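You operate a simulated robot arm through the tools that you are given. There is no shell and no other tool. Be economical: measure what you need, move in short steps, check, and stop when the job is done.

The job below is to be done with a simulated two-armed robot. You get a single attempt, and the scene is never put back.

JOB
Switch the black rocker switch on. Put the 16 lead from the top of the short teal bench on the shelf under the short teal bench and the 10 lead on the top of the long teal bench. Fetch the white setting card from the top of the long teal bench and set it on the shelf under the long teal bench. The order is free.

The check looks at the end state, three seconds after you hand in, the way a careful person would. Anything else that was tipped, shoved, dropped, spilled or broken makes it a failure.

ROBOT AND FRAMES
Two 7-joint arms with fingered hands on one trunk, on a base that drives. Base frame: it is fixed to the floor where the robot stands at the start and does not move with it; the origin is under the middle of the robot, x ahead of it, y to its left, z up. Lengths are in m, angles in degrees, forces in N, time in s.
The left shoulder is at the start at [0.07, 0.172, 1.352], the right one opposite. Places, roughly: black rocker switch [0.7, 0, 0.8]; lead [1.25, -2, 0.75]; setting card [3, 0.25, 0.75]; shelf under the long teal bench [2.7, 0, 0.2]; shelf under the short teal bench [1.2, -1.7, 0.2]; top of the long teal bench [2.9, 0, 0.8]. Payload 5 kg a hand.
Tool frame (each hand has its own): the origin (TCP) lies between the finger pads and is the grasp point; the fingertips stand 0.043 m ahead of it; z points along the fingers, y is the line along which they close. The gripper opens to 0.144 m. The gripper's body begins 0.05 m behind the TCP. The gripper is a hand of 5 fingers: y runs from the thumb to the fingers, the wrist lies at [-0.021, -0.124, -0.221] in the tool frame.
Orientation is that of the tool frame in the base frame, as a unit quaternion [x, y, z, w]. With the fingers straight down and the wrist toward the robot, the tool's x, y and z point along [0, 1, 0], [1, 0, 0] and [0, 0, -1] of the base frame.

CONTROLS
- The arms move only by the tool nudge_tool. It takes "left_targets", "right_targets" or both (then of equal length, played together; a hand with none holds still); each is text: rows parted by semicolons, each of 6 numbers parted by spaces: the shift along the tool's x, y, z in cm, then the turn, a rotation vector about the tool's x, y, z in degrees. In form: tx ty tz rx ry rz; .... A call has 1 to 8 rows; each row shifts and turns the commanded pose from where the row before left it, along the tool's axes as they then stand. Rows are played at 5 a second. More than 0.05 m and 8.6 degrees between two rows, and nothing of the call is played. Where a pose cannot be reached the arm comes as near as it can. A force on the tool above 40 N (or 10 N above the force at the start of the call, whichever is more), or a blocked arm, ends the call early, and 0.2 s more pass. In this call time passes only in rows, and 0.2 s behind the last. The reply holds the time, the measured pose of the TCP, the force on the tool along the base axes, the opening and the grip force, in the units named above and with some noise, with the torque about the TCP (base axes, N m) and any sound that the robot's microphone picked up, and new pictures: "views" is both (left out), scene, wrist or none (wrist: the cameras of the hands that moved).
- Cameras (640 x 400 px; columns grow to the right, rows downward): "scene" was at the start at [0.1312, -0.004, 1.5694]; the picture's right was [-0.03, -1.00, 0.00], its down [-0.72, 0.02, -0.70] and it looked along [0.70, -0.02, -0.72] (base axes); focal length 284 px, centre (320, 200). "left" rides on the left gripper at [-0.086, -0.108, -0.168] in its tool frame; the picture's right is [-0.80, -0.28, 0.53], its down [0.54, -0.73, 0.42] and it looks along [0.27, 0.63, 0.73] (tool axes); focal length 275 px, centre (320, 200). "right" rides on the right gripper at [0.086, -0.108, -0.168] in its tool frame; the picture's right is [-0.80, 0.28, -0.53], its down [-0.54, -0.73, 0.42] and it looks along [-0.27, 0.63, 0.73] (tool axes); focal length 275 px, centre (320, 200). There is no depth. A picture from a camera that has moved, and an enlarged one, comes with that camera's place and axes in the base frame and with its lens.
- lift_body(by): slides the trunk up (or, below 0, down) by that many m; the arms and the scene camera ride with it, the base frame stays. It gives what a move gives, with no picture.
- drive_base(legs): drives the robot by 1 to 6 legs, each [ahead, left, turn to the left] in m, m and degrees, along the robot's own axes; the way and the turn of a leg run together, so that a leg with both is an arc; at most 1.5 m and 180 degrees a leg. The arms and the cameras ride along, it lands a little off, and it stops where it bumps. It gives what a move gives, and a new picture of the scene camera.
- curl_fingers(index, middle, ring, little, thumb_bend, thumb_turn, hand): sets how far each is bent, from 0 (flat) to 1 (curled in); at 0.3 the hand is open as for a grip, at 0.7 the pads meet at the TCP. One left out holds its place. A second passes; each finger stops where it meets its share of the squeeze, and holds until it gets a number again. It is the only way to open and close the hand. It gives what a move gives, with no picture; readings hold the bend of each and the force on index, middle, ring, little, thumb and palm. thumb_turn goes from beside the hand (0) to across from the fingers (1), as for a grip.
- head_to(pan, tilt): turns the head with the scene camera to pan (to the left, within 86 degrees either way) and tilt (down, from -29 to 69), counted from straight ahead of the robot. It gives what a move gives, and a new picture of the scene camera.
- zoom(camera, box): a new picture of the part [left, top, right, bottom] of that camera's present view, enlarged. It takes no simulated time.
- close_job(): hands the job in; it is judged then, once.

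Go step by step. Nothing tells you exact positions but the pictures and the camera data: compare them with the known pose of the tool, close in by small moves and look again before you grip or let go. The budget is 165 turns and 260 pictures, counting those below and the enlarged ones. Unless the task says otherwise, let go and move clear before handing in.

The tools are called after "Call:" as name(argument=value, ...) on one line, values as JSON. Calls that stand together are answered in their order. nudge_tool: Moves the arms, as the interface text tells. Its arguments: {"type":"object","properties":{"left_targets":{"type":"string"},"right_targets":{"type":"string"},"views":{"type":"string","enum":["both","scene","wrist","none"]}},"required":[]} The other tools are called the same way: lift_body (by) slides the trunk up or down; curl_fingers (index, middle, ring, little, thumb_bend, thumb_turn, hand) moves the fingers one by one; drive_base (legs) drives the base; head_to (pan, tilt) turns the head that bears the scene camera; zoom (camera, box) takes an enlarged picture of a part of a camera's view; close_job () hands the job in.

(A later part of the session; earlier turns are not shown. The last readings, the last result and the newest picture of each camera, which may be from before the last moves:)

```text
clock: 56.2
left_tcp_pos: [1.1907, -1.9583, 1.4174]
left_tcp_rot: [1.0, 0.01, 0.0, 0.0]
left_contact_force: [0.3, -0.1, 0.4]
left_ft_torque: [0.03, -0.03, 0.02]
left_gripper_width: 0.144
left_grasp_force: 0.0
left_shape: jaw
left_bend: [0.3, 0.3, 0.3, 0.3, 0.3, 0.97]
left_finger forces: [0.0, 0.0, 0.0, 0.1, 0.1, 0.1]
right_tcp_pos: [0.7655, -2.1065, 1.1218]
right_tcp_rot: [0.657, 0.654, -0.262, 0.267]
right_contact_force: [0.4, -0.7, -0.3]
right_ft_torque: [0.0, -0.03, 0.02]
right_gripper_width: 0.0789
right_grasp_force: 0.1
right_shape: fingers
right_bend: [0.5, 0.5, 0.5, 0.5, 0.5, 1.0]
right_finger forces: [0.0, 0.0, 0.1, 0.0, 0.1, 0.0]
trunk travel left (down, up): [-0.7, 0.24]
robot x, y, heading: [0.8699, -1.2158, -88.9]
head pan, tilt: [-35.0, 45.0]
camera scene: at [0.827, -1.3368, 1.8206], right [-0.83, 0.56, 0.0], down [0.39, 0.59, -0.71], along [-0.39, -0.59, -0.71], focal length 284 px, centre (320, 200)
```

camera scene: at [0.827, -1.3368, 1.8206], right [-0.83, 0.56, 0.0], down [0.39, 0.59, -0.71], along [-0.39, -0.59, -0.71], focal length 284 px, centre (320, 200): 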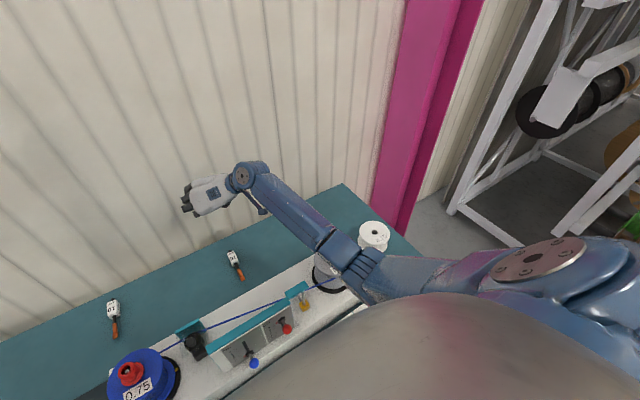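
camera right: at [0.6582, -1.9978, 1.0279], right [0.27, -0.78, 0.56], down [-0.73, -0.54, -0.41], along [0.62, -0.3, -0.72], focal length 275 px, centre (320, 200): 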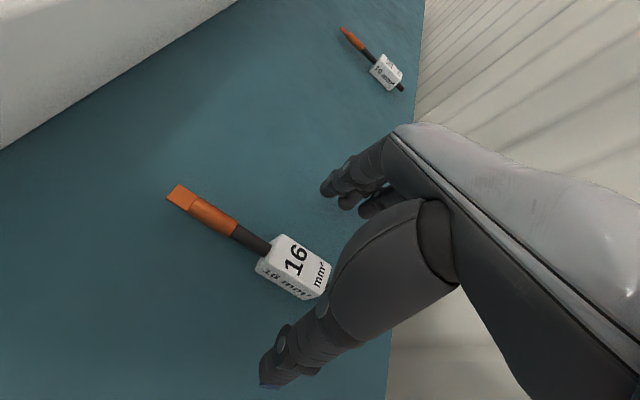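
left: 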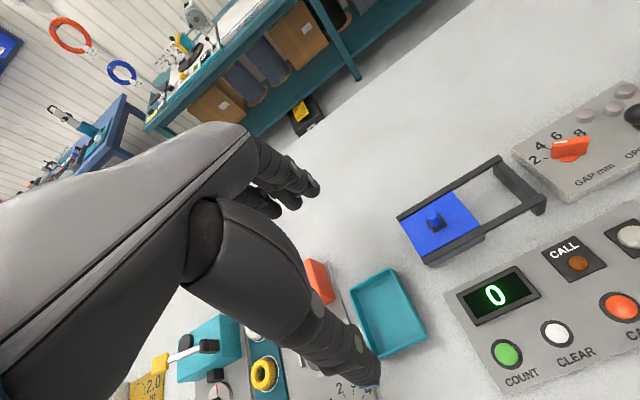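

The hand is tilted 44 degrees. I open the fingers and descend with the arm rather than the trunk, keeping the elbow high.

Call:
curl_fingers(hand="right", index=0.3, middle=0.3, ring=0.3, little=0.3, thumb_bend=0.3)

Call:
nudge_tool(right_targets="3.12 0 3.24 0 0 0; 3.12 0 3.24 0 0 0; 3.12 0 3.24 0 0 0; 3.12 0 3.24 0 0 0", views="both")

```text
clock: 57.2
left_tcp_pos: [1.1903, -1.9587, 1.4174]
left_tcp_rot: [1.0, 0.01, 0.0, 0.001]
left_contact_force: [0.3, -0.4, -0.6]
left_ft_torque: [0.02, 0.0, 0.0]
left_gripper_width: 0.1439
left_grasp_force: 0.0
left_shape: jaw
left_bend: [0.3, 0.3, 0.3, 0.3, 0.3, 0.97]
left_finger forces: [0.1, 0.1, 0.0, 0.0, 0.0, 0.0]
right_tcp_pos: [0.7652, -2.1066, 1.1218]
right_tcp_rot: [0.657, 0.654, -0.262, 0.267]
right_contact_force: [-1.2, -0.2, 0.8]
right_ft_torque: [-0.02, 0.0, -0.01]
right_gripper_width: 0.1491
right_grasp_force: 0.0
right_shape: fingers
right_bend: [0.3, 0.3, 0.3, 0.3, 0.3, 0.98]
right_finger forces: [0.0, 0.0, 0.0, 0.0, 0.1, 0.0]
trunk travel left (down, up): [-0.7, 0.24]
robot x, y, heading: [0.8732, -1.217, -89.1]
head pan, tilt: [-35.0, 45.0]
```

```text
clock: 58.2
left_tcp_pos: [1.1898, -1.9591, 1.4168]
left_tcp_rot: [1.0, 0.01, 0.0, 0.001]
left_contact_force: [-0.6, -0.4, -0.3]
left_ft_torque: [0.01, 0.01, -0.01]
left_gripper_width: 0.1439
left_grasp_force: 0.1
left_shape: jaw
left_bend: [0.3, 0.3, 0.3, 0.3, 0.3, 0.97]
left_finger forces: [0.0, 0.0, 0.1, 0.0, 0.0, 0.1]
right_tcp_pos: [0.7668, -2.1067, 0.941]
right_tcp_rot: [0.658, 0.653, -0.263, 0.268]
right_contact_force: [0.1, -0.6, 0.8]
right_ft_torque: [0.07, -0.02, 0.02]
right_gripper_width: 0.1491
right_grasp_force: 0.0
right_shape: fingers
right_bend: [0.3, 0.3, 0.3, 0.3, 0.3, 0.98]
right_finger forces: [0.0, 0.0, 0.0, 0.0, 0.0, 0.0]
trunk travel left (down, up): [-0.7, 0.24]
robot x, y, heading: [0.8715, -1.2151, -89.1]
head pan, tilt: [-35.0, 45.0]
camera scene: at [0.8277, -1.3385, 1.8206], right [-0.83, 0.56, 0.0], down [0.39, 0.59, -0.71], along [-0.39, -0.59, -0.71], focal length 284 px, centre (320, 200)
camera right: at [0.6576, -1.9295, 1.0009], right [0.27, -0.2, 0.94], down [-0.73, -0.68, 0.07], along [0.63, -0.7, -0.33], focal length 275 px, centre (320, 200)
```

scene: 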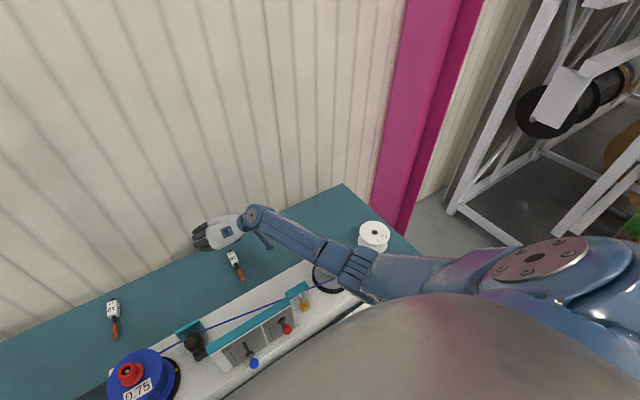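
right: 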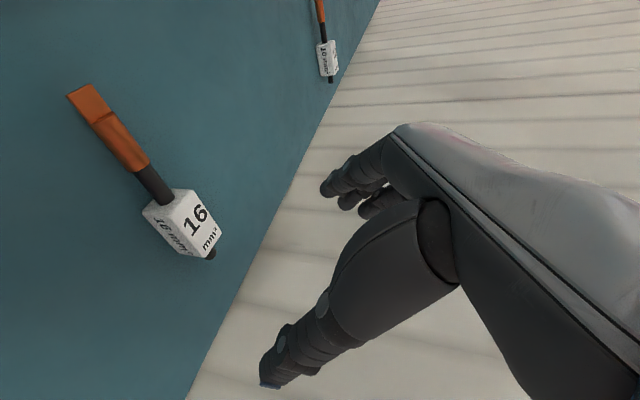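

Reach is now fine, but 44 degrees lifts the thumb too far off the bench. I reduce the tilt to about 20 degrees and shift toward the block.

Call:
nudge_tool(right_targets="0 0 0 0 8 0; 0 0 0 0 8 0; 0 0 0 0 8 0; 2 -0.8 1 0 0 0; 1.5 0 3 0 0 0", views="both")

Call:
head_to(pan=0, tilt=50)

```text
clock: 59.4
left_tcp_pos: [1.19, -1.9589, 1.4168]
left_tcp_rot: [1.0, 0.01, 0.001, 0.001]
left_contact_force: [0.4, 0.2, 0.3]
left_ft_torque: [0.03, 0.03, 0.01]
left_gripper_width: 0.1441
left_grasp_force: 0.0
left_shape: jaw
left_bend: [0.3, 0.3, 0.3, 0.3, 0.3, 0.97]
left_finger forces: [0.0, 0.1, 0.1, 0.0, 0.1, 0.1]
right_tcp_pos: [0.7576, -2.0887, 0.8925]
right_tcp_rot: [0.698, 0.694, -0.12, 0.126]
right_contact_force: [0.1, -1.0, -0.1]
right_ft_torque: [0.05, -0.02, -0.02]
right_gripper_width: 0.1493
right_grasp_force: 0.0
right_shape: fingers
right_bend: [0.3, 0.3, 0.3, 0.3, 0.3, 0.98]
right_finger forces: [0.1, 0.0, 0.0, 0.0, 0.1, 0.1]
trunk travel left (down, up): [-0.7, 0.24]
robot x, y, heading: [0.8701, -1.2183, -89.0]
head pan, tilt: [-35.0, 45.0]
camera scene: at [0.8277, -1.338, 1.8207], right [-0.83, 0.56, 0.0], down [0.39, 0.59, -0.71], along [-0.39, -0.59, -0.71], focal length 284 px, centre (320, 200)
camera right: at [0.6494, -1.9512, 1.0213], right [0.28, -0.57, 0.78], down [-0.73, -0.65, -0.22], along [0.63, -0.5, -0.59], focal length 275 px, centre (320, 200)
```

scene: 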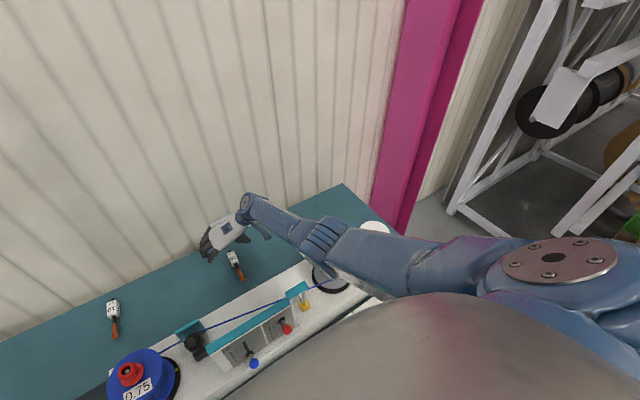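
right: 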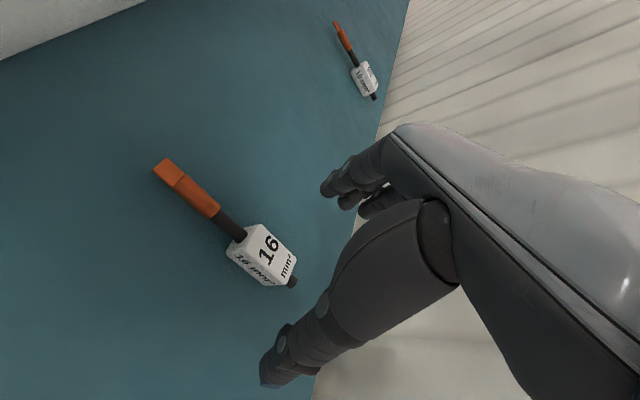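

```text
clock: 60.5
left_tcp_pos: [1.1898, -1.9584, 1.4178]
left_tcp_rot: [1.0, 0.01, 0.0, 0.001]
left_contact_force: [-0.1, 0.2, -0.3]
left_ft_torque: [0.03, -0.03, 0.0]
left_gripper_width: 0.1436
left_grasp_force: 0.1
left_shape: jaw
left_bend: [0.3, 0.3, 0.3, 0.3, 0.3, 0.97]
left_finger forces: [0.0, 0.0, 0.0, 0.1, 0.1, 0.1]
right_tcp_pos: [0.7598, -2.0883, 0.893]
right_tcp_rot: [0.698, 0.695, -0.12, 0.126]
right_contact_force: [-0.3, -0.4, 0.1]
right_ft_torque: [0.01, -0.03, -0.04]
right_gripper_width: 0.1492
right_grasp_force: 0.0
right_shape: fingers
right_bend: [0.3, 0.3, 0.3, 0.3, 0.3, 0.98]
right_finger forces: [0.0, 0.0, 0.0, 0.1, 0.1, 0.0]
trunk travel left (down, up): [-0.7, 0.24]
robot x, y, heading: [0.8712, -1.2107, -89.1]
head pan, tilt: [0.0, 50.0]
camera scene: at [0.8737, -1.3464, 1.8138], right [-1.0, -0.02, 0.0], down [-0.01, 0.77, -0.64], along [0.01, -0.64, -0.77], focal length 284 px, centre (320, 200)
```

scene: 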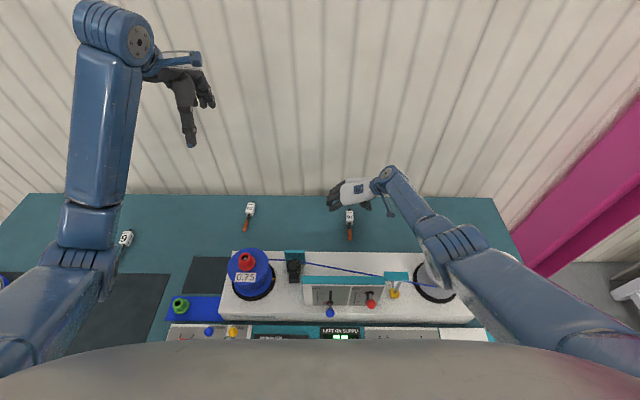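

The wrist view confirms the block at (0.756, -2.083). I move down and slightly toward me to put index and middle on it.

Call:
nudge_tool(right_targets="1.44 -0.15 1.76 0 0 0; 1.44 -0.15 1.76 0 0 0", views="wrist")

Call:
zoom(camera="scene", box=[310, 160, 410, 250])

```text
clock: 61.0
left_tcp_pos: [1.1905, -1.9596, 1.4163]
left_tcp_rot: [1.0, 0.009, 0.001, 0.001]
left_contact_force: [-1.1, 0.2, -0.8]
left_ft_torque: [-0.02, -0.01, 0.0]
left_gripper_width: 0.1441
left_grasp_force: 0.0
left_shape: jaw
left_bend: [0.3, 0.3, 0.3, 0.3, 0.3, 0.97]
left_finger forces: [0.0, 0.0, 0.0, 0.0, 0.0, 0.0]
right_tcp_pos: [0.7555, -2.0725, 0.8496]
right_tcp_rot: [0.698, 0.695, -0.12, 0.126]
right_contact_force: [0.8, -0.7, 0.4]
right_ft_torque: [0.01, 0.0, -0.01]
right_gripper_width: 0.1493
right_grasp_force: 0.1
right_shape: fingers
right_bend: [0.3, 0.3, 0.3, 0.3, 0.3, 0.98]
right_finger forces: [0.0, 0.0, 0.0, 0.0, 0.1, 0.0]
trunk travel left (down, up): [-0.7, 0.24]
robot x, y, heading: [0.8682, -1.22, -88.7]
head pan, tilt: [0.0, 50.0]
camera right: at [0.6462, -1.9347, 0.9778], right [0.28, -0.57, 0.78], down [-0.72, -0.65, -0.22], along [0.63, -0.5, -0.59], focal length 275 px, centre (320, 200)
```

right: 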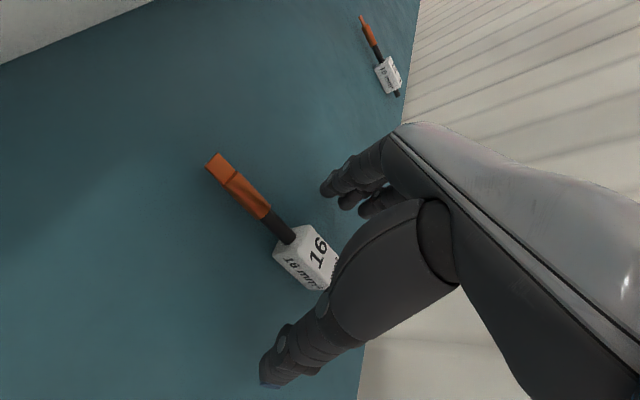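

```text
4.44 times, centred on (360, 205) of scene
camera zoom: at [0.8745, -1.3474, 1.8137], right [-1.0, -0.02, 0.0], down [-0.02, 0.77, -0.64], along [0.01, -0.64, -0.77], focal length 1261 px, centre (142, 178)
```

zoom: 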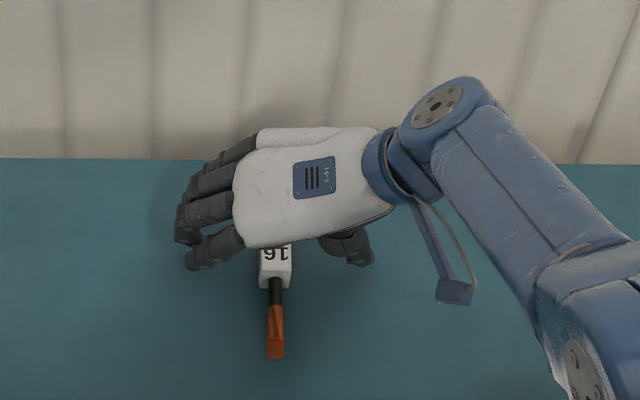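

Block is between thumb and index/middle. I close in stages.

Call:
curl_fingers(hand="right", index=0.52, middle=0.52, ring=0.5, little=0.5, thumb_bend=0.52)

Call:
zoom(camera="scene", box=[310, 160, 410, 250])

Call:
zoom(camera="right", box=[180, 130, 440, 400])

```text
clock: 62.0
left_tcp_pos: [1.1906, -1.9583, 1.417]
left_tcp_rot: [1.0, 0.01, 0.0, 0.0]
left_contact_force: [0.0, -0.3, 0.0]
left_ft_torque: [0.0, 0.03, 0.0]
left_gripper_width: 0.144
left_grasp_force: 0.0
left_shape: jaw
left_bend: [0.3, 0.3, 0.3, 0.3, 0.3, 0.97]
left_finger forces: [0.0, 0.0, 0.0, 0.0, 0.0, 0.1]
right_tcp_pos: [0.7565, -2.0727, 0.85]
right_tcp_rot: [0.697, 0.695, -0.12, 0.125]
right_contact_force: [0.2, 0.0, 1.6]
right_ft_torque: [0.03, -0.04, -0.02]
right_gripper_width: 0.0716
right_grasp_force: 0.2
right_shape: fingers
right_bend: [0.52, 0.52, 0.5, 0.5, 0.52, 1.0]
right_finger forces: [0.7, 0.0, 0.0, 0.0, 0.0, 0.1]
trunk travel left (down, up): [-0.7, 0.24]
robot x, y, heading: [0.8697, -1.2193, -89.0]
head pan, tilt: [0.0, 50.0]
```

```text
4.44 times, centred on (360, 205) of scene
camera zoom: at [0.8741, -1.3468, 1.8137], right [-1.0, -0.02, 0.0], down [-0.02, 0.77, -0.64], along [0.01, -0.64, -0.77], focal length 1261 px, centre (142, 178)
```

zoom: 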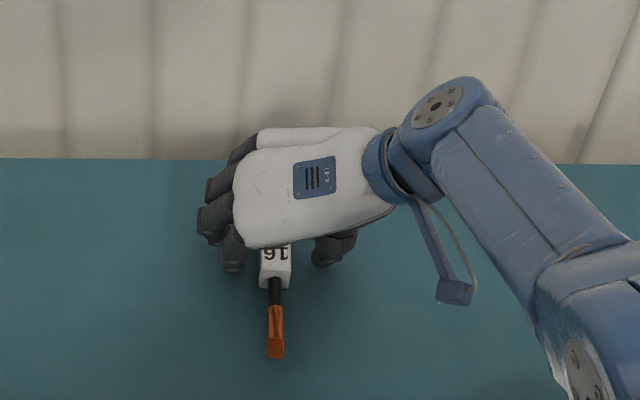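

```text
1.48 times, centred on (310, 265) of right
camera zoom: at [0.6458, -1.9343, 0.978], right [0.28, -0.57, 0.78], down [-0.72, -0.65, -0.22], along [0.63, -0.5, -0.59], focal length 408 px, centre (335, 104)
```

zoom: 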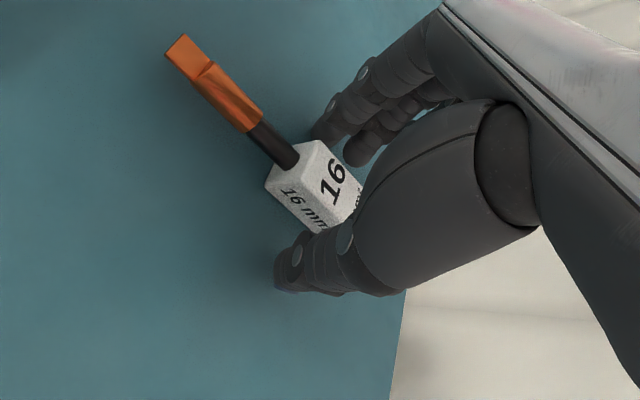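

Both sides approach the block evenly; the index just touches the bench. I lift 3 mm and close fully.

Call:
nudge_tool(right_targets="0 0 -0.3 0 0 0", views="none")

Call:
curl_fingers(hand="right", index=0.75, middle=0.75, ring=0.6, little=0.6, thumb_bend=0.75)

Call:
zoom(camera="right", box=[180, 130, 440, 400])

```text
clock: 62.5
left_tcp_pos: [1.1896, -1.9578, 1.4178]
left_tcp_rot: [1.0, 0.009, 0.0, 0.001]
left_contact_force: [-0.7, 0.4, 0.1]
left_ft_torque: [-0.02, -0.05, 0.04]
left_gripper_width: 0.144
left_grasp_force: 0.1
left_shape: jaw
left_bend: [0.3, 0.3, 0.3, 0.3, 0.3, 0.97]
left_finger forces: [0.1, 0.0, 0.0, 0.0, 0.0, 0.0]
right_tcp_pos: [0.7562, -2.0719, 0.8523]
right_tcp_rot: [0.697, 0.695, -0.121, 0.127]
right_contact_force: [-0.1, -0.1, -0.3]
right_ft_torque: [0.03, -0.01, 0.03]
right_gripper_width: 0.0716
right_grasp_force: 0.1
right_shape: fingers
right_bend: [0.52, 0.52, 0.5, 0.5, 0.52, 1.0]
right_finger forces: [0.1, 0.1, 0.1, 0.0, 0.1, 0.1]
trunk travel left (down, up): [-0.7, 0.24]
robot x, y, heading: [0.8696, -1.2159, -89.0]
head pan, tilt: [0.0, 50.0]
```

```text
clock: 63.5
left_tcp_pos: [1.1892, -1.9582, 1.4177]
left_tcp_rot: [1.0, 0.009, 0.0, 0.0]
left_contact_force: [0.9, -0.2, 0.3]
left_ft_torque: [0.01, -0.02, 0.02]
left_gripper_width: 0.1438
left_grasp_force: 0.0
left_shape: jaw
left_bend: [0.3, 0.3, 0.3, 0.3, 0.3, 0.97]
left_finger forces: [0.0, 0.0, 0.0, 0.0, 0.0, 0.1]
right_tcp_pos: [0.7551, -2.0714, 0.8516]
right_tcp_rot: [0.697, 0.695, -0.12, 0.126]
right_contact_force: [0.3, -0.5, -0.4]
right_ft_torque: [-0.02, 0.06, 0.0]
right_gripper_width: 0.0318
right_grasp_force: 21.3
right_shape: fingers
right_bend: [0.64, 0.65, 0.6, 0.6, 0.64, 1.0]
right_finger forces: [10.6, 10.7, 0.1, 0.1, 21.4, 0.0]
trunk travel left (down, up): [-0.7, 0.24]
robot x, y, heading: [0.8716, -1.215, -89.1]
head pan, tilt: [0.0, 50.0]
```

```text
1.48 times, centred on (310, 265) of right
camera zoom: at [0.6457, -1.9336, 0.9806], right [0.28, -0.57, 0.78], down [-0.73, -0.65, -0.22], along [0.63, -0.5, -0.59], focal length 408 px, centre (335, 104)
```

zoom: 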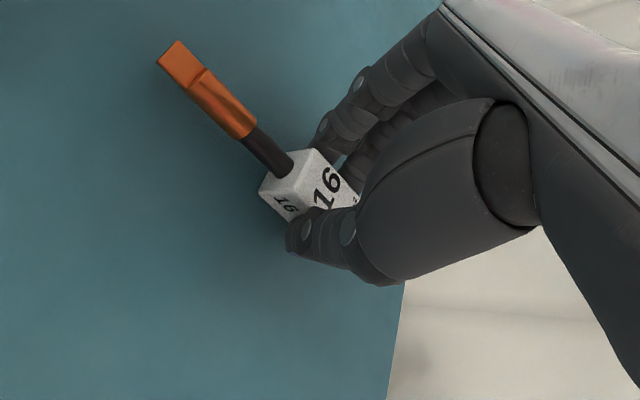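

Grip is firm (21 N). I lift with the trunk and the arm.

Call:
lift_body(by=0.2)

Call:
nudge_tool(right_targets="-0.8 0 -4 0 0 0; -0.8 0 -4 0 0 0; 3 0 -3 0 0 0; 3 0 -3 0 0 0", views="both")

```text
clock: 65.6
left_tcp_pos: [1.1904, -1.9584, 1.6163]
left_tcp_rot: [1.0, 0.01, 0.0, 0.0]
left_contact_force: [0.5, -0.4, -0.1]
left_ft_torque: [0.03, -0.01, 0.03]
left_gripper_width: 0.1439
left_grasp_force: 0.0
left_shape: jaw
left_bend: [0.3, 0.3, 0.3, 0.3, 0.3, 0.97]
left_finger forces: [0.0, 0.1, 0.0, 0.0, 0.0, 0.1]
right_tcp_pos: [0.756, -2.0704, 1.0524]
right_tcp_rot: [0.697, 0.695, -0.12, 0.127]
right_contact_force: [-0.9, 0.2, -1.8]
right_ft_torque: [0.03, 0.0, -0.01]
right_gripper_width: 0.0318
right_grasp_force: 21.2
right_shape: fingers
right_bend: [0.64, 0.65, 0.6, 0.6, 0.64, 1.0]
right_finger forces: [10.8, 9.9, 0.0, 0.1, 20.9, 0.0]
trunk travel left (down, up): [-0.9, 0.04]
robot x, y, heading: [0.8728, -1.2156, -88.8]
head pan, tilt: [0.0, 50.0]
```

```text
clock: 66.6
left_tcp_pos: [1.1891, -1.9565, 1.6189]
left_tcp_rot: [1.0, 0.01, 0.001, 0.002]
left_contact_force: [-0.4, -0.1, 0.6]
left_ft_torque: [-0.06, 0.0, 0.02]
left_gripper_width: 0.144
left_grasp_force: 0.1
left_shape: jaw
left_bend: [0.3, 0.3, 0.3, 0.3, 0.3, 0.97]
left_finger forces: [0.1, 0.1, 0.1, 0.1, 0.0, 0.0]
right_tcp_pos: [0.7539, -1.981, 1.1703]
right_tcp_rot: [0.697, 0.695, -0.12, 0.127]
right_contact_force: [0.2, -0.5, -1.7]
right_ft_torque: [-0.02, -0.01, -0.01]
right_gripper_width: 0.0322
right_grasp_force: 20.7
right_shape: fingers
right_bend: [0.64, 0.65, 0.6, 0.6, 0.64, 1.0]
right_finger forces: [10.8, 9.7, 0.0, 0.1, 20.7, 0.0]
trunk travel left (down, up): [-0.9, 0.04]
robot x, y, heading: [0.8728, -1.217, -88.7]
head pan, tilt: [0.0, 50.0]
camera scene: at [0.8725, -1.3441, 2.0139], right [-1.0, -0.02, 0.0], down [-0.01, 0.77, -0.64], along [0.01, -0.64, -0.77], focal length 284 px, centre (320, 200)
camera right: at [0.6437, -1.8435, 1.2978], right [0.27, -0.56, 0.78], down [-0.72, -0.65, -0.22], along [0.63, -0.5, -0.59], focal length 275 px, centre (320, 200)
```

scene: 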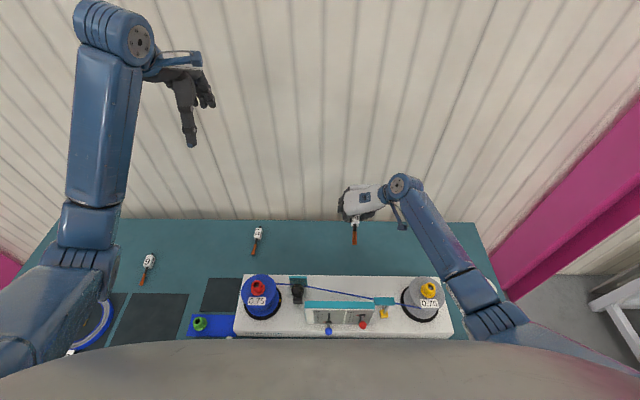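
right: 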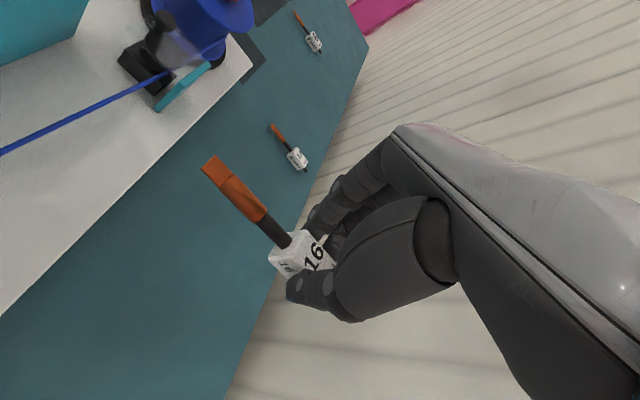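

Lead 16 is held; lead 10 lies at about (1.195, -2.116). I bring the right hand up and back, and turn the left hand the mirrored way.

Call:
nudge_tool(right_targets="0.26 0 -2.22 0 0 0; 0.26 0 -2.22 0 0 0; 0.26 0 -2.22 0 0 0; 0.26 0 -2.22 0 0 0; 0.26 0 -2.22 0 0 0; 0.26 0 -2.22 0 0 0; 0.26 0 -2.22 0 0 0; 0.26 0 -2.22 0 0 0", left_targets="0 0 0 0 0 8.5; 0 0 0 0 0 8.5; 0 0 0 0 0 8.5; 0 0 0 0 0 8.5; 0 0 0 0 0 8.5; 0 0 0 0 0 8.5; 0 0 0 0 0 8.5; 0 0 0 0 0 8.5", views="none")

Call:
nudge_tool(left_targets="0 0 0 0 0 7; 0 0 0 0 0 7; 0 0 0 0 0 7; 0 0 0 0 6.7 0; 0 0 0 0 6.7 0; 0 0 0 0 6.7 0", views="none")

Call:
drive_base(legs=[[0, 0.21, -1]])

```text
clock: 68.4
left_tcp_pos: [1.1906, -1.9593, 1.6163]
left_tcp_rot: [0.834, -0.552, 0.001, 0.0]
left_contact_force: [0.1, -0.8, 0.3]
left_ft_torque: [0.02, 0.01, 0.02]
left_gripper_width: 0.1438
left_grasp_force: 0.0
left_shape: jaw
left_bend: [0.3, 0.3, 0.3, 0.3, 0.3, 0.97]
left_finger forces: [0.1, 0.1, 0.1, 0.1, 0.0, 0.1]
right_tcp_pos: [0.7537, -1.9024, 1.327]
right_tcp_rot: [0.697, 0.696, -0.12, 0.126]
right_contact_force: [-0.1, 0.7, -1.8]
right_ft_torque: [0.01, -0.02, -0.01]
right_gripper_width: 0.0318
right_grasp_force: 20.8
right_shape: fingers
right_bend: [0.64, 0.65, 0.6, 0.6, 0.64, 1.0]
right_finger forces: [11.0, 9.6, 0.1, 0.0, 20.6, 0.0]
trunk travel left (down, up): [-0.9, 0.04]
robot x, y, heading: [0.8731, -1.2202, -88.6]
head pan, tilt: [0.0, 50.0]
```

```text
clock: 69.8
left_tcp_pos: [1.1893, -1.9587, 1.6169]
left_tcp_rot: [0.709, -0.683, 0.128, 0.122]
left_contact_force: [-0.6, 0.0, 0.4]
left_ft_torque: [0.02, 0.03, 0.03]
left_gripper_width: 0.1442
left_grasp_force: 0.1
left_shape: jaw
left_bend: [0.3, 0.3, 0.3, 0.3, 0.3, 0.97]
left_finger forces: [0.1, 0.1, 0.0, 0.0, 0.0, 0.0]
right_tcp_pos: [0.753, -1.902, 1.3285]
right_tcp_rot: [0.698, 0.695, -0.12, 0.126]
right_contact_force: [0.1, 1.0, -2.3]
right_ft_torque: [0.01, 0.0, 0.01]
right_gripper_width: 0.0317
right_grasp_force: 20.4
right_shape: fingers
right_bend: [0.64, 0.65, 0.6, 0.6, 0.64, 1.0]
right_finger forces: [10.9, 9.6, 0.0, 0.0, 20.6, 0.0]
trunk travel left (down, up): [-0.9, 0.04]
robot x, y, heading: [0.8717, -1.2178, -89.0]
head pan, tilt: [0.0, 50.0]
```

```text
clock: 71.5
left_tcp_pos: [1.3852, -1.9597, 1.618]
left_tcp_rot: [0.703, -0.689, 0.127, 0.122]
left_contact_force: [-1.4, 0.0, 1.0]
left_ft_torque: [0.0, -0.05, 0.01]
left_gripper_width: 0.1441
left_grasp_force: 0.0
left_shape: jaw
left_bend: [0.3, 0.3, 0.3, 0.3, 0.3, 0.97]
left_finger forces: [0.0, 0.0, 0.0, 0.0, 0.0, 0.0]
right_tcp_pos: [0.949, -1.8972, 1.3271]
right_tcp_rot: [0.703, 0.69, -0.12, 0.126]
right_contact_force: [-1.7, -0.1, -2.0]
right_ft_torque: [0.01, -0.12, 0.0]
right_gripper_width: 0.0316
right_grasp_force: 20.2
right_shape: fingers
right_bend: [0.64, 0.65, 0.6, 0.6, 0.64, 1.0]
right_finger forces: [10.7, 9.6, 0.1, 0.0, 20.6, 0.0]
trunk travel left (down, up): [-0.9, 0.04]
robot x, y, heading: [1.0838, -1.2122, -89.6]
head pan, tilt: [0.0, 50.0]
camera scene: at [1.0767, -1.3445, 2.0137], right [-1.0, 0.0, 0.0], down [0.0, 0.77, -0.64], along [0.01, -0.64, -0.77], focal length 284 px, centre (320, 200)
```

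scene: 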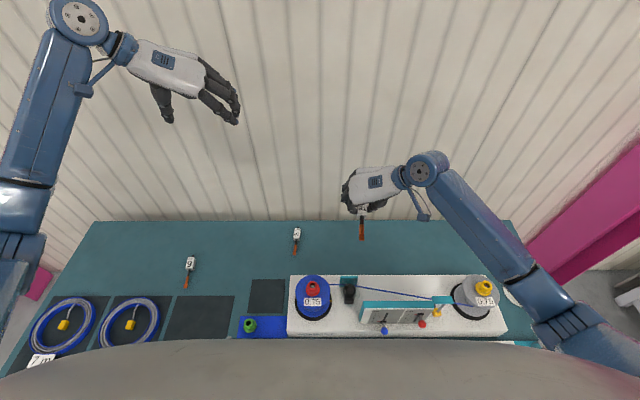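

I lower the trunk 20 cm and carry the left hand toward lead 10.

Call:
lift_body(by=-0.2)

Call:
nudge_tool(left_targets="-0.3 1.73 4.4 0 0 0; -0.3 1.73 4.4 0 0 0; -0.3 1.73 4.4 0 0 0; -0.3 1.73 4.4 0 0 0; -0.3 1.73 4.4 0 0 0; -0.3 1.73 4.4 0 0 0; -0.3 1.73 4.4 0 0 0; -0.3 1.73 4.4 0 0 0", views="both")

```text
clock: 73.6
left_tcp_pos: [1.3897, -1.9602, 1.4171]
left_tcp_rot: [0.703, -0.689, 0.125, 0.123]
left_contact_force: [-0.9, -1.0, 0.2]
left_ft_torque: [0.0, -0.05, -0.03]
left_gripper_width: 0.1439
left_grasp_force: 0.1
left_shape: jaw
left_bend: [0.3, 0.3, 0.3, 0.3, 0.3, 0.97]
left_finger forces: [0.0, 0.1, 0.0, 0.0, 0.0, 0.0]
right_tcp_pos: [0.953, -1.8978, 1.1277]
right_tcp_rot: [0.703, 0.69, -0.12, 0.125]
right_contact_force: [1.0, -0.3, -2.0]
right_ft_torque: [0.03, 0.04, -0.03]
right_gripper_width: 0.0318
right_grasp_force: 20.3
right_shape: fingers
right_bend: [0.64, 0.65, 0.6, 0.6, 0.64, 1.0]
right_finger forces: [10.8, 9.7, 0.0, 0.0, 20.5, 0.0]
trunk travel left (down, up): [-0.7, 0.24]
robot x, y, heading: [1.0878, -1.2127, -89.9]
head pan, tilt: [0.0, 50.0]
```

```text
clock: 75.4
left_tcp_pos: [1.2552, -2.0638, 1.0768]
left_tcp_rot: [0.703, -0.689, 0.126, 0.122]
left_contact_force: [0.8, -0.5, 0.8]
left_ft_torque: [0.06, 0.01, -0.04]
left_gripper_width: 0.144
left_grasp_force: 0.0
left_shape: jaw
left_bend: [0.3, 0.3, 0.3, 0.3, 0.3, 0.97]
left_finger forces: [0.0, 0.0, 0.0, 0.0, 0.1, 0.1]
right_tcp_pos: [0.9529, -1.8986, 1.1265]
right_tcp_rot: [0.703, 0.689, -0.121, 0.125]
right_contact_force: [0.7, -0.1, -2.9]
right_ft_torque: [0.07, -0.02, 0.02]
right_gripper_width: 0.0318
right_grasp_force: 20.8
right_shape: fingers
right_bend: [0.64, 0.65, 0.6, 0.6, 0.64, 1.0]
right_finger forces: [10.8, 9.6, 0.0, 0.0, 20.6, 0.0]
trunk travel left (down, up): [-0.7, 0.24]
robot x, y, heading: [1.0813, -1.2138, -89.5]
head pan, tilt: [0.0, 50.0]
camera scene: at [1.0821, -1.3464, 1.8136], right [-1.0, -0.01, 0.0], down [0.0, 0.77, -0.64], along [0.0, -0.64, -0.77], focal length 284 px, centre (320, 200)
camera left: at [1.3604, -1.9223, 1.2046], right [0.27, 0.57, -0.78], down [0.74, -0.64, -0.21], along [-0.61, -0.52, -0.59], focal length 275 px, centre (320, 200)
```

scene: 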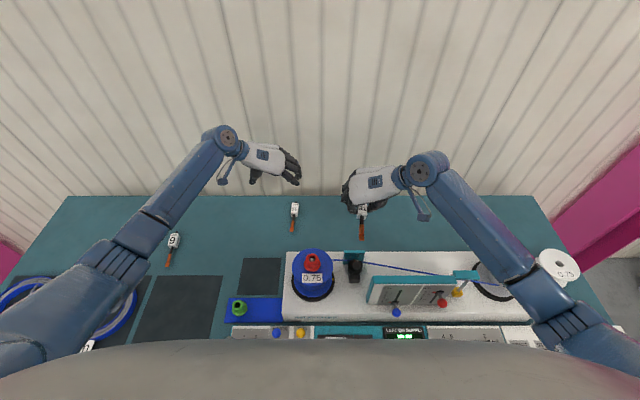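
left: 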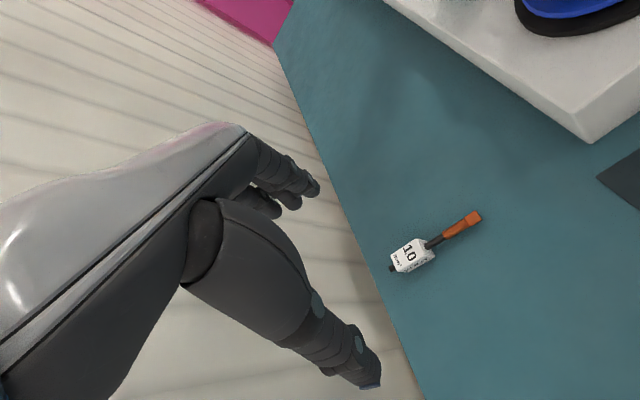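

Lead 10's block is at about (1.198, -2.123). I go on to a hover at 0.90.

Call:
nudge_tool(left_targets="-0.39 1.42 4.5 0 0 0; -0.39 1.42 4.5 0 0 0; -0.39 1.42 4.5 0 0 0; -0.39 1.42 4.5 0 0 0", views="both")

Call:
zoom(camera="scene", box=[220, 150, 340, 250])

```text
clock: 76.4
left_tcp_pos: [1.1976, -2.1012, 0.8976]
left_tcp_rot: [0.705, -0.689, 0.124, 0.117]
left_contact_force: [4.6, 6.0, -8.6]
left_ft_torque: [-0.61, 0.41, -0.02]
left_gripper_width: 0.1439
left_grasp_force: 0.0
left_shape: jaw
left_bend: [0.3, 0.3, 0.3, 0.3, 0.3, 0.97]
left_finger forces: [0.1, 0.1, 0.0, 0.0, 0.1, 0.0]
left hand out of reach, approached as far as the arm can: row 4
right_tcp_pos: [0.9504, -1.8975, 1.1261]
right_tcp_rot: [0.703, 0.69, -0.121, 0.125]
right_contact_force: [-0.8, -0.4, -3.7]
right_ft_torque: [0.05, -0.12, 0.03]
right_gripper_width: 0.032
right_grasp_force: 20.8
right_shape: fingers
right_bend: [0.64, 0.65, 0.6, 0.6, 0.64, 1.0]
right_finger forces: [10.7, 9.7, 0.0, 0.1, 20.8, 0.0]
trunk travel left (down, up): [-0.7, 0.24]
robot x, y, heading: [1.0862, -1.217, -89.7]
head pan, tilt: [0.0, 50.0]
camera scene: at [1.0784, -1.3458, 1.8132], right [-1.0, -0.01, 0.0], down [0.0, 0.77, -0.64], along [0.01, -0.64, -0.77], focal length 284 px, centre (320, 200)
camera left: at [1.3022, -1.9598, 1.0278], right [0.28, 0.58, -0.77], down [0.74, -0.64, -0.21], along [-0.61, -0.51, -0.6], focal length 275 px, centre (320, 200)
```

scene: 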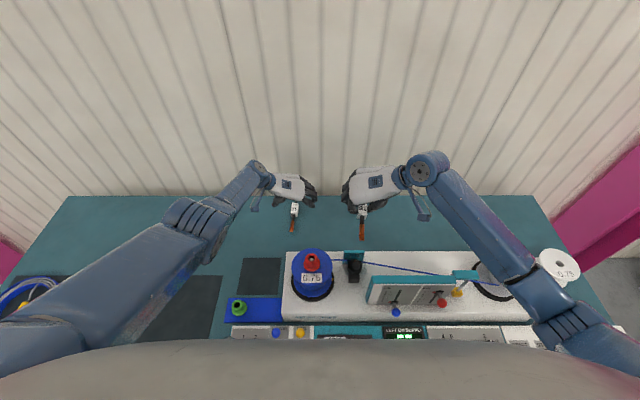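
left: 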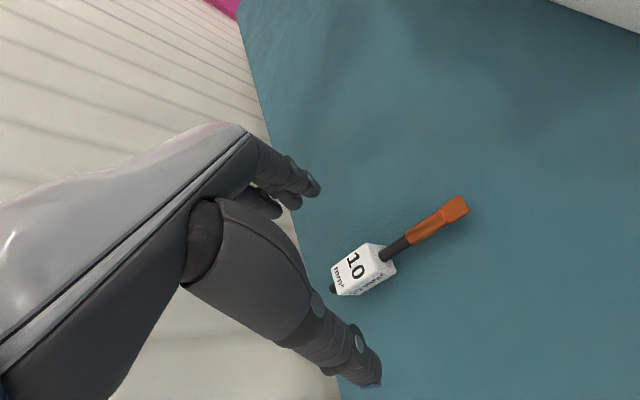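

```text
4.00 times, centred on (280, 200) of scene
camera zoom: at [1.0784, -1.3458, 1.8132], right [-1.0, -0.01, 0.0], down [0.0, 0.77, -0.64], along [0.01, -0.64, -0.77], focal length 1135 px, centre (480, 200)
```

zoom: 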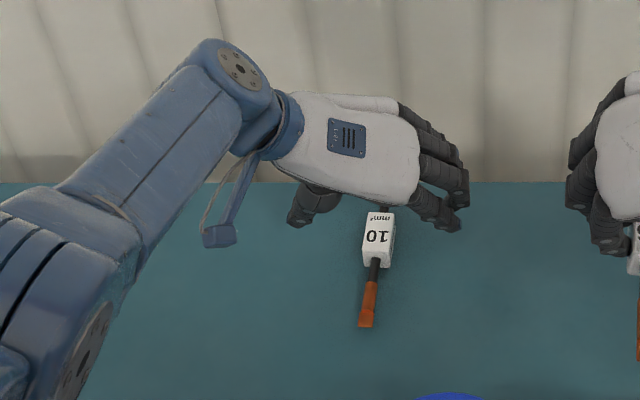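

The block is at (1.194, -2.116) and the hand is nearly right over it, but the arm is at its limit. I lower the trunk 4.5 cm instead.

Call:
lift_body(by=-0.045)

Call:
zoom(camera="scene", box=[220, 130, 340, 230])

Call:
zoom(camera="left", box=[200, 130, 460, 400])

```text
clock: 77.3
left_tcp_pos: [1.1966, -2.105, 0.8622]
left_tcp_rot: [0.704, -0.688, 0.126, 0.124]
left_contact_force: [0.3, 0.5, 0.0]
left_ft_torque: [0.0, 0.05, -0.04]
left_gripper_width: 0.144
left_grasp_force: 0.1
left_shape: jaw
left_bend: [0.3, 0.3, 0.3, 0.3, 0.3, 0.98]
left_finger forces: [0.0, 0.0, 0.0, 0.0, 0.1, 0.1]
right_tcp_pos: [0.9522, -1.8979, 1.0833]
right_tcp_rot: [0.703, 0.689, -0.121, 0.125]
right_contact_force: [-0.1, 0.0, -2.0]
right_ft_torque: [0.0, 0.02, 0.0]
right_gripper_width: 0.0317
right_grasp_force: 20.5
right_shape: fingers
right_bend: [0.64, 0.65, 0.6, 0.6, 0.64, 1.0]
right_finger forces: [10.8, 9.7, 0.0, 0.1, 20.8, 0.1]
trunk travel left (down, up): [-0.655, 0.285]
robot x, y, heading: [1.0812, -1.2155, -89.6]
head pan, tilt: [0.0, 50.0]
```

```text
4.00 times, centred on (280, 180) of scene
camera zoom: at [1.0841, -1.3436, 1.7689], right [-1.0, 0.0, 0.0], down [0.0, 0.77, -0.64], along [0.0, -0.64, -0.77], focal length 1135 px, centre (480, 280)
```

zoom: 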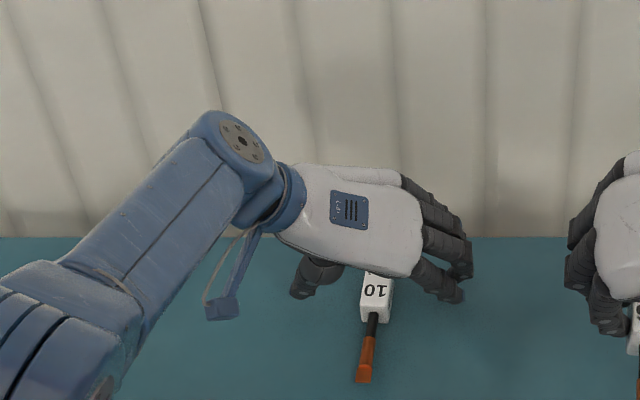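

```text
1.48 times, centred on (330, 265) of left
camera zoom: at [1.3017, -1.9634, 0.9887], right [0.27, 0.57, -0.78], down [0.74, -0.64, -0.21], along [-0.62, -0.52, -0.59], focal length 408 px, centre (305, 104)
```

zoom: 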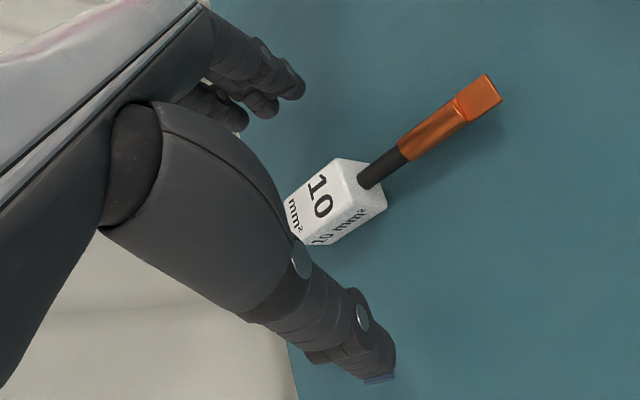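

Aligned. I go down 1 cm and close the left hand in stages.

Call:
nudge_tool(left_targets="-0.34 0 0.94 0 0 0", views="none")

Call:
curl_fingers(hand="left", index=0.52, middle=0.52, ring=0.5, little=0.5, thumb_bend=0.52)

Call:
zoom(camera="left", box=[200, 130, 460, 400])

```text
clock: 77.7
left_tcp_pos: [1.193, -2.1003, 0.8494]
left_tcp_rot: [0.704, -0.689, 0.125, 0.122]
left_contact_force: [-0.1, -0.4, 0.3]
left_ft_torque: [0.04, -0.01, 0.02]
left_gripper_width: 0.1439
left_grasp_force: 0.1
left_shape: jaw
left_bend: [0.3, 0.3, 0.3, 0.3, 0.3, 0.98]
left_finger forces: [0.0, 0.1, 0.0, 0.1, 0.0, 0.0]
left hand out of reach, approached as far as the arm can: row 1
right_tcp_pos: [0.9523, -1.8975, 1.0811]
right_tcp_rot: [0.703, 0.69, -0.12, 0.124]
right_contact_force: [-1.0, -0.8, -3.1]
right_ft_torque: [0.01, -0.04, 0.02]
right_gripper_width: 0.0317
right_grasp_force: 20.4
right_shape: fingers
right_bend: [0.64, 0.65, 0.6, 0.6, 0.64, 1.0]
right_finger forces: [10.9, 9.7, 0.0, 0.1, 20.7, 0.0]
trunk travel left (down, up): [-0.655, 0.285]
robot x, y, heading: [1.0794, -1.2144, -90.0]
head pan, tilt: [0.0, 50.0]
```

```text
clock: 78.7
left_tcp_pos: [1.1919, -2.1004, 0.8515]
left_tcp_rot: [0.703, -0.689, 0.125, 0.122]
left_contact_force: [0.2, -0.4, -0.3]
left_ft_torque: [-0.01, -0.02, -0.01]
left_gripper_width: 0.0723
left_grasp_force: 0.0
left_shape: fingers
left_bend: [0.52, 0.52, 0.5, 0.5, 0.52, 0.98]
left_finger forces: [0.0, 0.0, 0.0, 0.0, 0.0, 0.0]
right_tcp_pos: [0.9534, -1.8974, 1.0829]
right_tcp_rot: [0.703, 0.69, -0.121, 0.125]
right_contact_force: [-0.2, 0.0, -2.1]
right_ft_torque: [0.02, 0.02, 0.03]
right_gripper_width: 0.0321
right_grasp_force: 20.2
right_shape: fingers
right_bend: [0.64, 0.65, 0.6, 0.6, 0.64, 1.0]
right_finger forces: [10.8, 9.7, 0.0, 0.1, 20.8, 0.1]
trunk travel left (down, up): [-0.655, 0.285]
robot x, y, heading: [1.0861, -1.2164, -89.9]
head pan, tilt: [0.0, 50.0]
```

```text
1.48 times, centred on (330, 265) of left
camera zoom: at [1.2983, -1.9578, 0.979], right [0.27, 0.57, -0.78], down [0.74, -0.64, -0.21], along [-0.62, -0.52, -0.59], focal length 408 px, centre (305, 104)
```

zoom: 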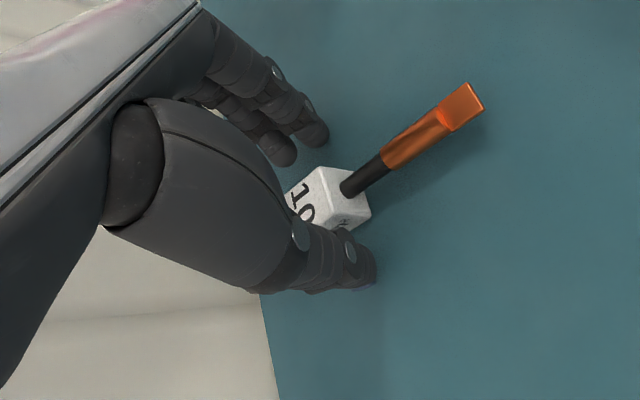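

Looks the same as the first grasp; I close on the block.

Call:
curl_fingers(hand="left", index=0.75, middle=0.75, ring=0.6, little=0.6, thumb_bend=0.75)

Call:
zoom(camera="left", box=[200, 130, 460, 400])

```text
clock: 79.7
left_tcp_pos: [1.1931, -2.099, 0.8514]
left_tcp_rot: [0.703, -0.689, 0.125, 0.122]
left_contact_force: [0.5, -1.3, 3.0]
left_ft_torque: [-0.02, -0.09, -0.02]
left_gripper_width: 0.0304
left_grasp_force: 21.6
left_shape: fingers
left_bend: [0.64, 0.67, 0.6, 0.6, 0.64, 0.96]
left_finger forces: [12.8, 8.7, 0.0, 0.1, 21.5, 0.1]
right_tcp_pos: [0.9533, -1.8969, 1.082]
right_tcp_rot: [0.703, 0.69, -0.121, 0.125]
right_contact_force: [-0.5, -0.2, -3.4]
right_ft_torque: [-0.01, -0.01, -0.01]
right_gripper_width: 0.0319
right_grasp_force: 20.8
right_shape: fingers
right_bend: [0.64, 0.65, 0.6, 0.6, 0.64, 1.0]
right_finger forces: [10.9, 9.7, 0.0, 0.0, 20.8, 0.0]
trunk travel left (down, up): [-0.655, 0.285]
robot x, y, heading: [1.0857, -1.2128, -89.8]
head pan, tilt: [0.0, 50.0]
```

```text
1.48 times, centred on (330, 265) of left
camera zoom: at [1.2983, -1.9581, 0.9792], right [0.27, 0.57, -0.78], down [0.74, -0.64, -0.21], along [-0.62, -0.52, -0.59], focal length 408 px, centre (305, 104)
```

zoom: 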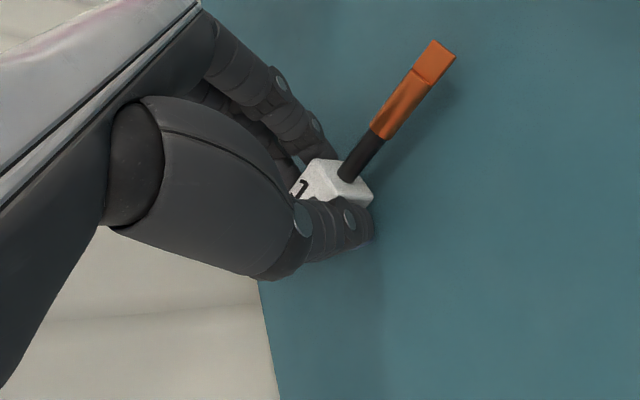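

Both leads are held. I lift, back away from the bench and look at the shelf.

Call:
lift_body(by=0.27)

Call:
drive_base(legs=[[-0.5, 0, 0]])

Call:
head_to(pan=0, tilt=60)

```text
clock: 82.5
left_tcp_pos: [1.193, -2.1002, 1.1209]
left_tcp_rot: [0.703, -0.689, 0.126, 0.123]
left_contact_force: [-1.0, -0.2, -1.7]
left_ft_torque: [0.01, -0.01, 0.03]
left_gripper_width: 0.0306
left_grasp_force: 20.4
left_shape: fingers
left_bend: [0.64, 0.67, 0.6, 0.6, 0.65, 0.95]
left_finger forces: [13.0, 7.5, 0.1, 0.1, 20.7, 0.0]
right_tcp_pos: [0.9533, -1.8993, 1.3525]
right_tcp_rot: [0.703, 0.69, -0.121, 0.125]
right_contact_force: [0.2, -0.4, -2.3]
right_ft_torque: [-0.02, -0.03, -0.04]
right_gripper_width: 0.032
right_grasp_force: 21.3
right_shape: fingers
right_bend: [0.64, 0.65, 0.6, 0.6, 0.64, 1.0]
right_finger forces: [10.8, 9.7, 0.0, 0.0, 20.8, 0.1]
trunk travel left (down, up): [-0.925, 0.015]
robot x, y, heading: [1.0814, -1.2143, -90.0]
head pan, tilt: [0.0, 50.0]
```

```text
clock: 85.4
left_tcp_pos: [1.1951, -1.5989, 1.1195]
left_tcp_rot: [0.706, -0.686, 0.125, 0.122]
left_contact_force: [0.2, -0.5, -2.9]
left_ft_torque: [0.05, 0.07, 0.01]
left_gripper_width: 0.0306
left_grasp_force: 20.7
left_shape: fingers
left_bend: [0.64, 0.67, 0.6, 0.6, 0.65, 0.95]
left_finger forces: [13.0, 7.5, 0.1, 0.1, 20.6, 0.1]
right_tcp_pos: [0.9539, -1.3991, 1.3514]
right_tcp_rot: [0.701, 0.692, -0.119, 0.125]
right_contact_force: [-0.2, -0.9, -2.5]
right_ft_torque: [0.04, 0.02, -0.03]
right_gripper_width: 0.0318
right_grasp_force: 20.5
right_shape: fingers
right_bend: [0.64, 0.65, 0.6, 0.6, 0.64, 1.0]
right_finger forces: [10.9, 9.7, 0.1, 0.0, 20.6, 0.0]
trunk travel left (down, up): [-0.925, 0.015]
robot x, y, heading: [1.077, -0.7126, -89.2]
head pan, tilt: [0.0, 50.0]
camera scene: at [1.08, -0.8467, 2.0383], right [-1.0, -0.01, 0.0], down [-0.01, 0.77, -0.64], along [0.01, -0.64, -0.77], focal length 284 px, centre (320, 200)
```

scene: 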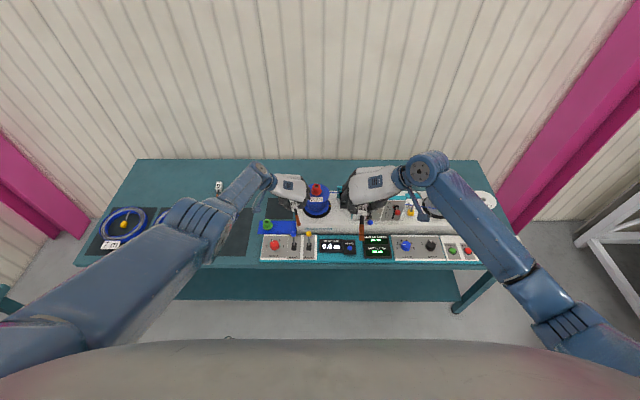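

```text
clock: 86.1
left_tcp_pos: [1.1949, -1.5975, 1.1206]
left_tcp_rot: [0.706, -0.686, 0.125, 0.122]
left_contact_force: [0.9, 0.2, -2.7]
left_ft_torque: [0.04, -0.01, 0.02]
left_gripper_width: 0.0307
left_grasp_force: 19.9
left_shape: fingers
left_bend: [0.64, 0.67, 0.6, 0.6, 0.65, 0.95]
left_finger forces: [13.0, 7.4, 0.0, 0.1, 20.6, 0.0]
right_tcp_pos: [0.9543, -1.3978, 1.3528]
right_tcp_rot: [0.7, 0.693, -0.12, 0.124]
right_contact_force: [-0.4, -1.0, -2.4]
right_ft_torque: [0.03, 0.0, 0.0]
right_gripper_width: 0.0316
right_grasp_force: 20.9
right_shape: fingers
right_bend: [0.64, 0.65, 0.6, 0.6, 0.64, 1.0]
right_finger forces: [10.8, 9.8, 0.0, 0.0, 20.7, 0.0]
trunk travel left (down, up): [-0.925, 0.015]
robot x, y, heading: [1.0775, -0.7101, -89.4]
head pan, tilt: [0.0, 60.0]
camera scene: at [1.0799, -0.8346, 2.026], right [-1.0, -0.01, 0.0], down [-0.01, 0.87, -0.5], along [0.01, -0.5, -0.87], focal length 284 px, centre (320, 200)
```

scene: 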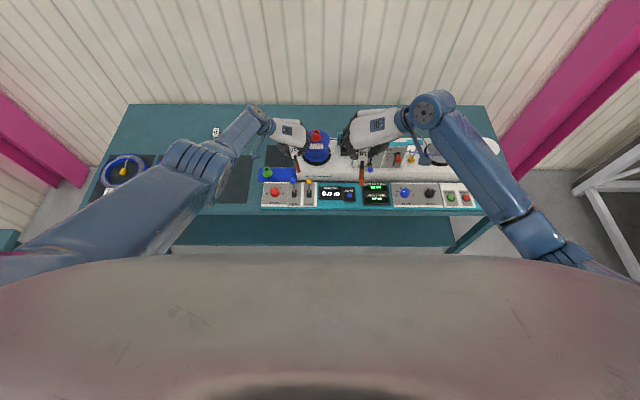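

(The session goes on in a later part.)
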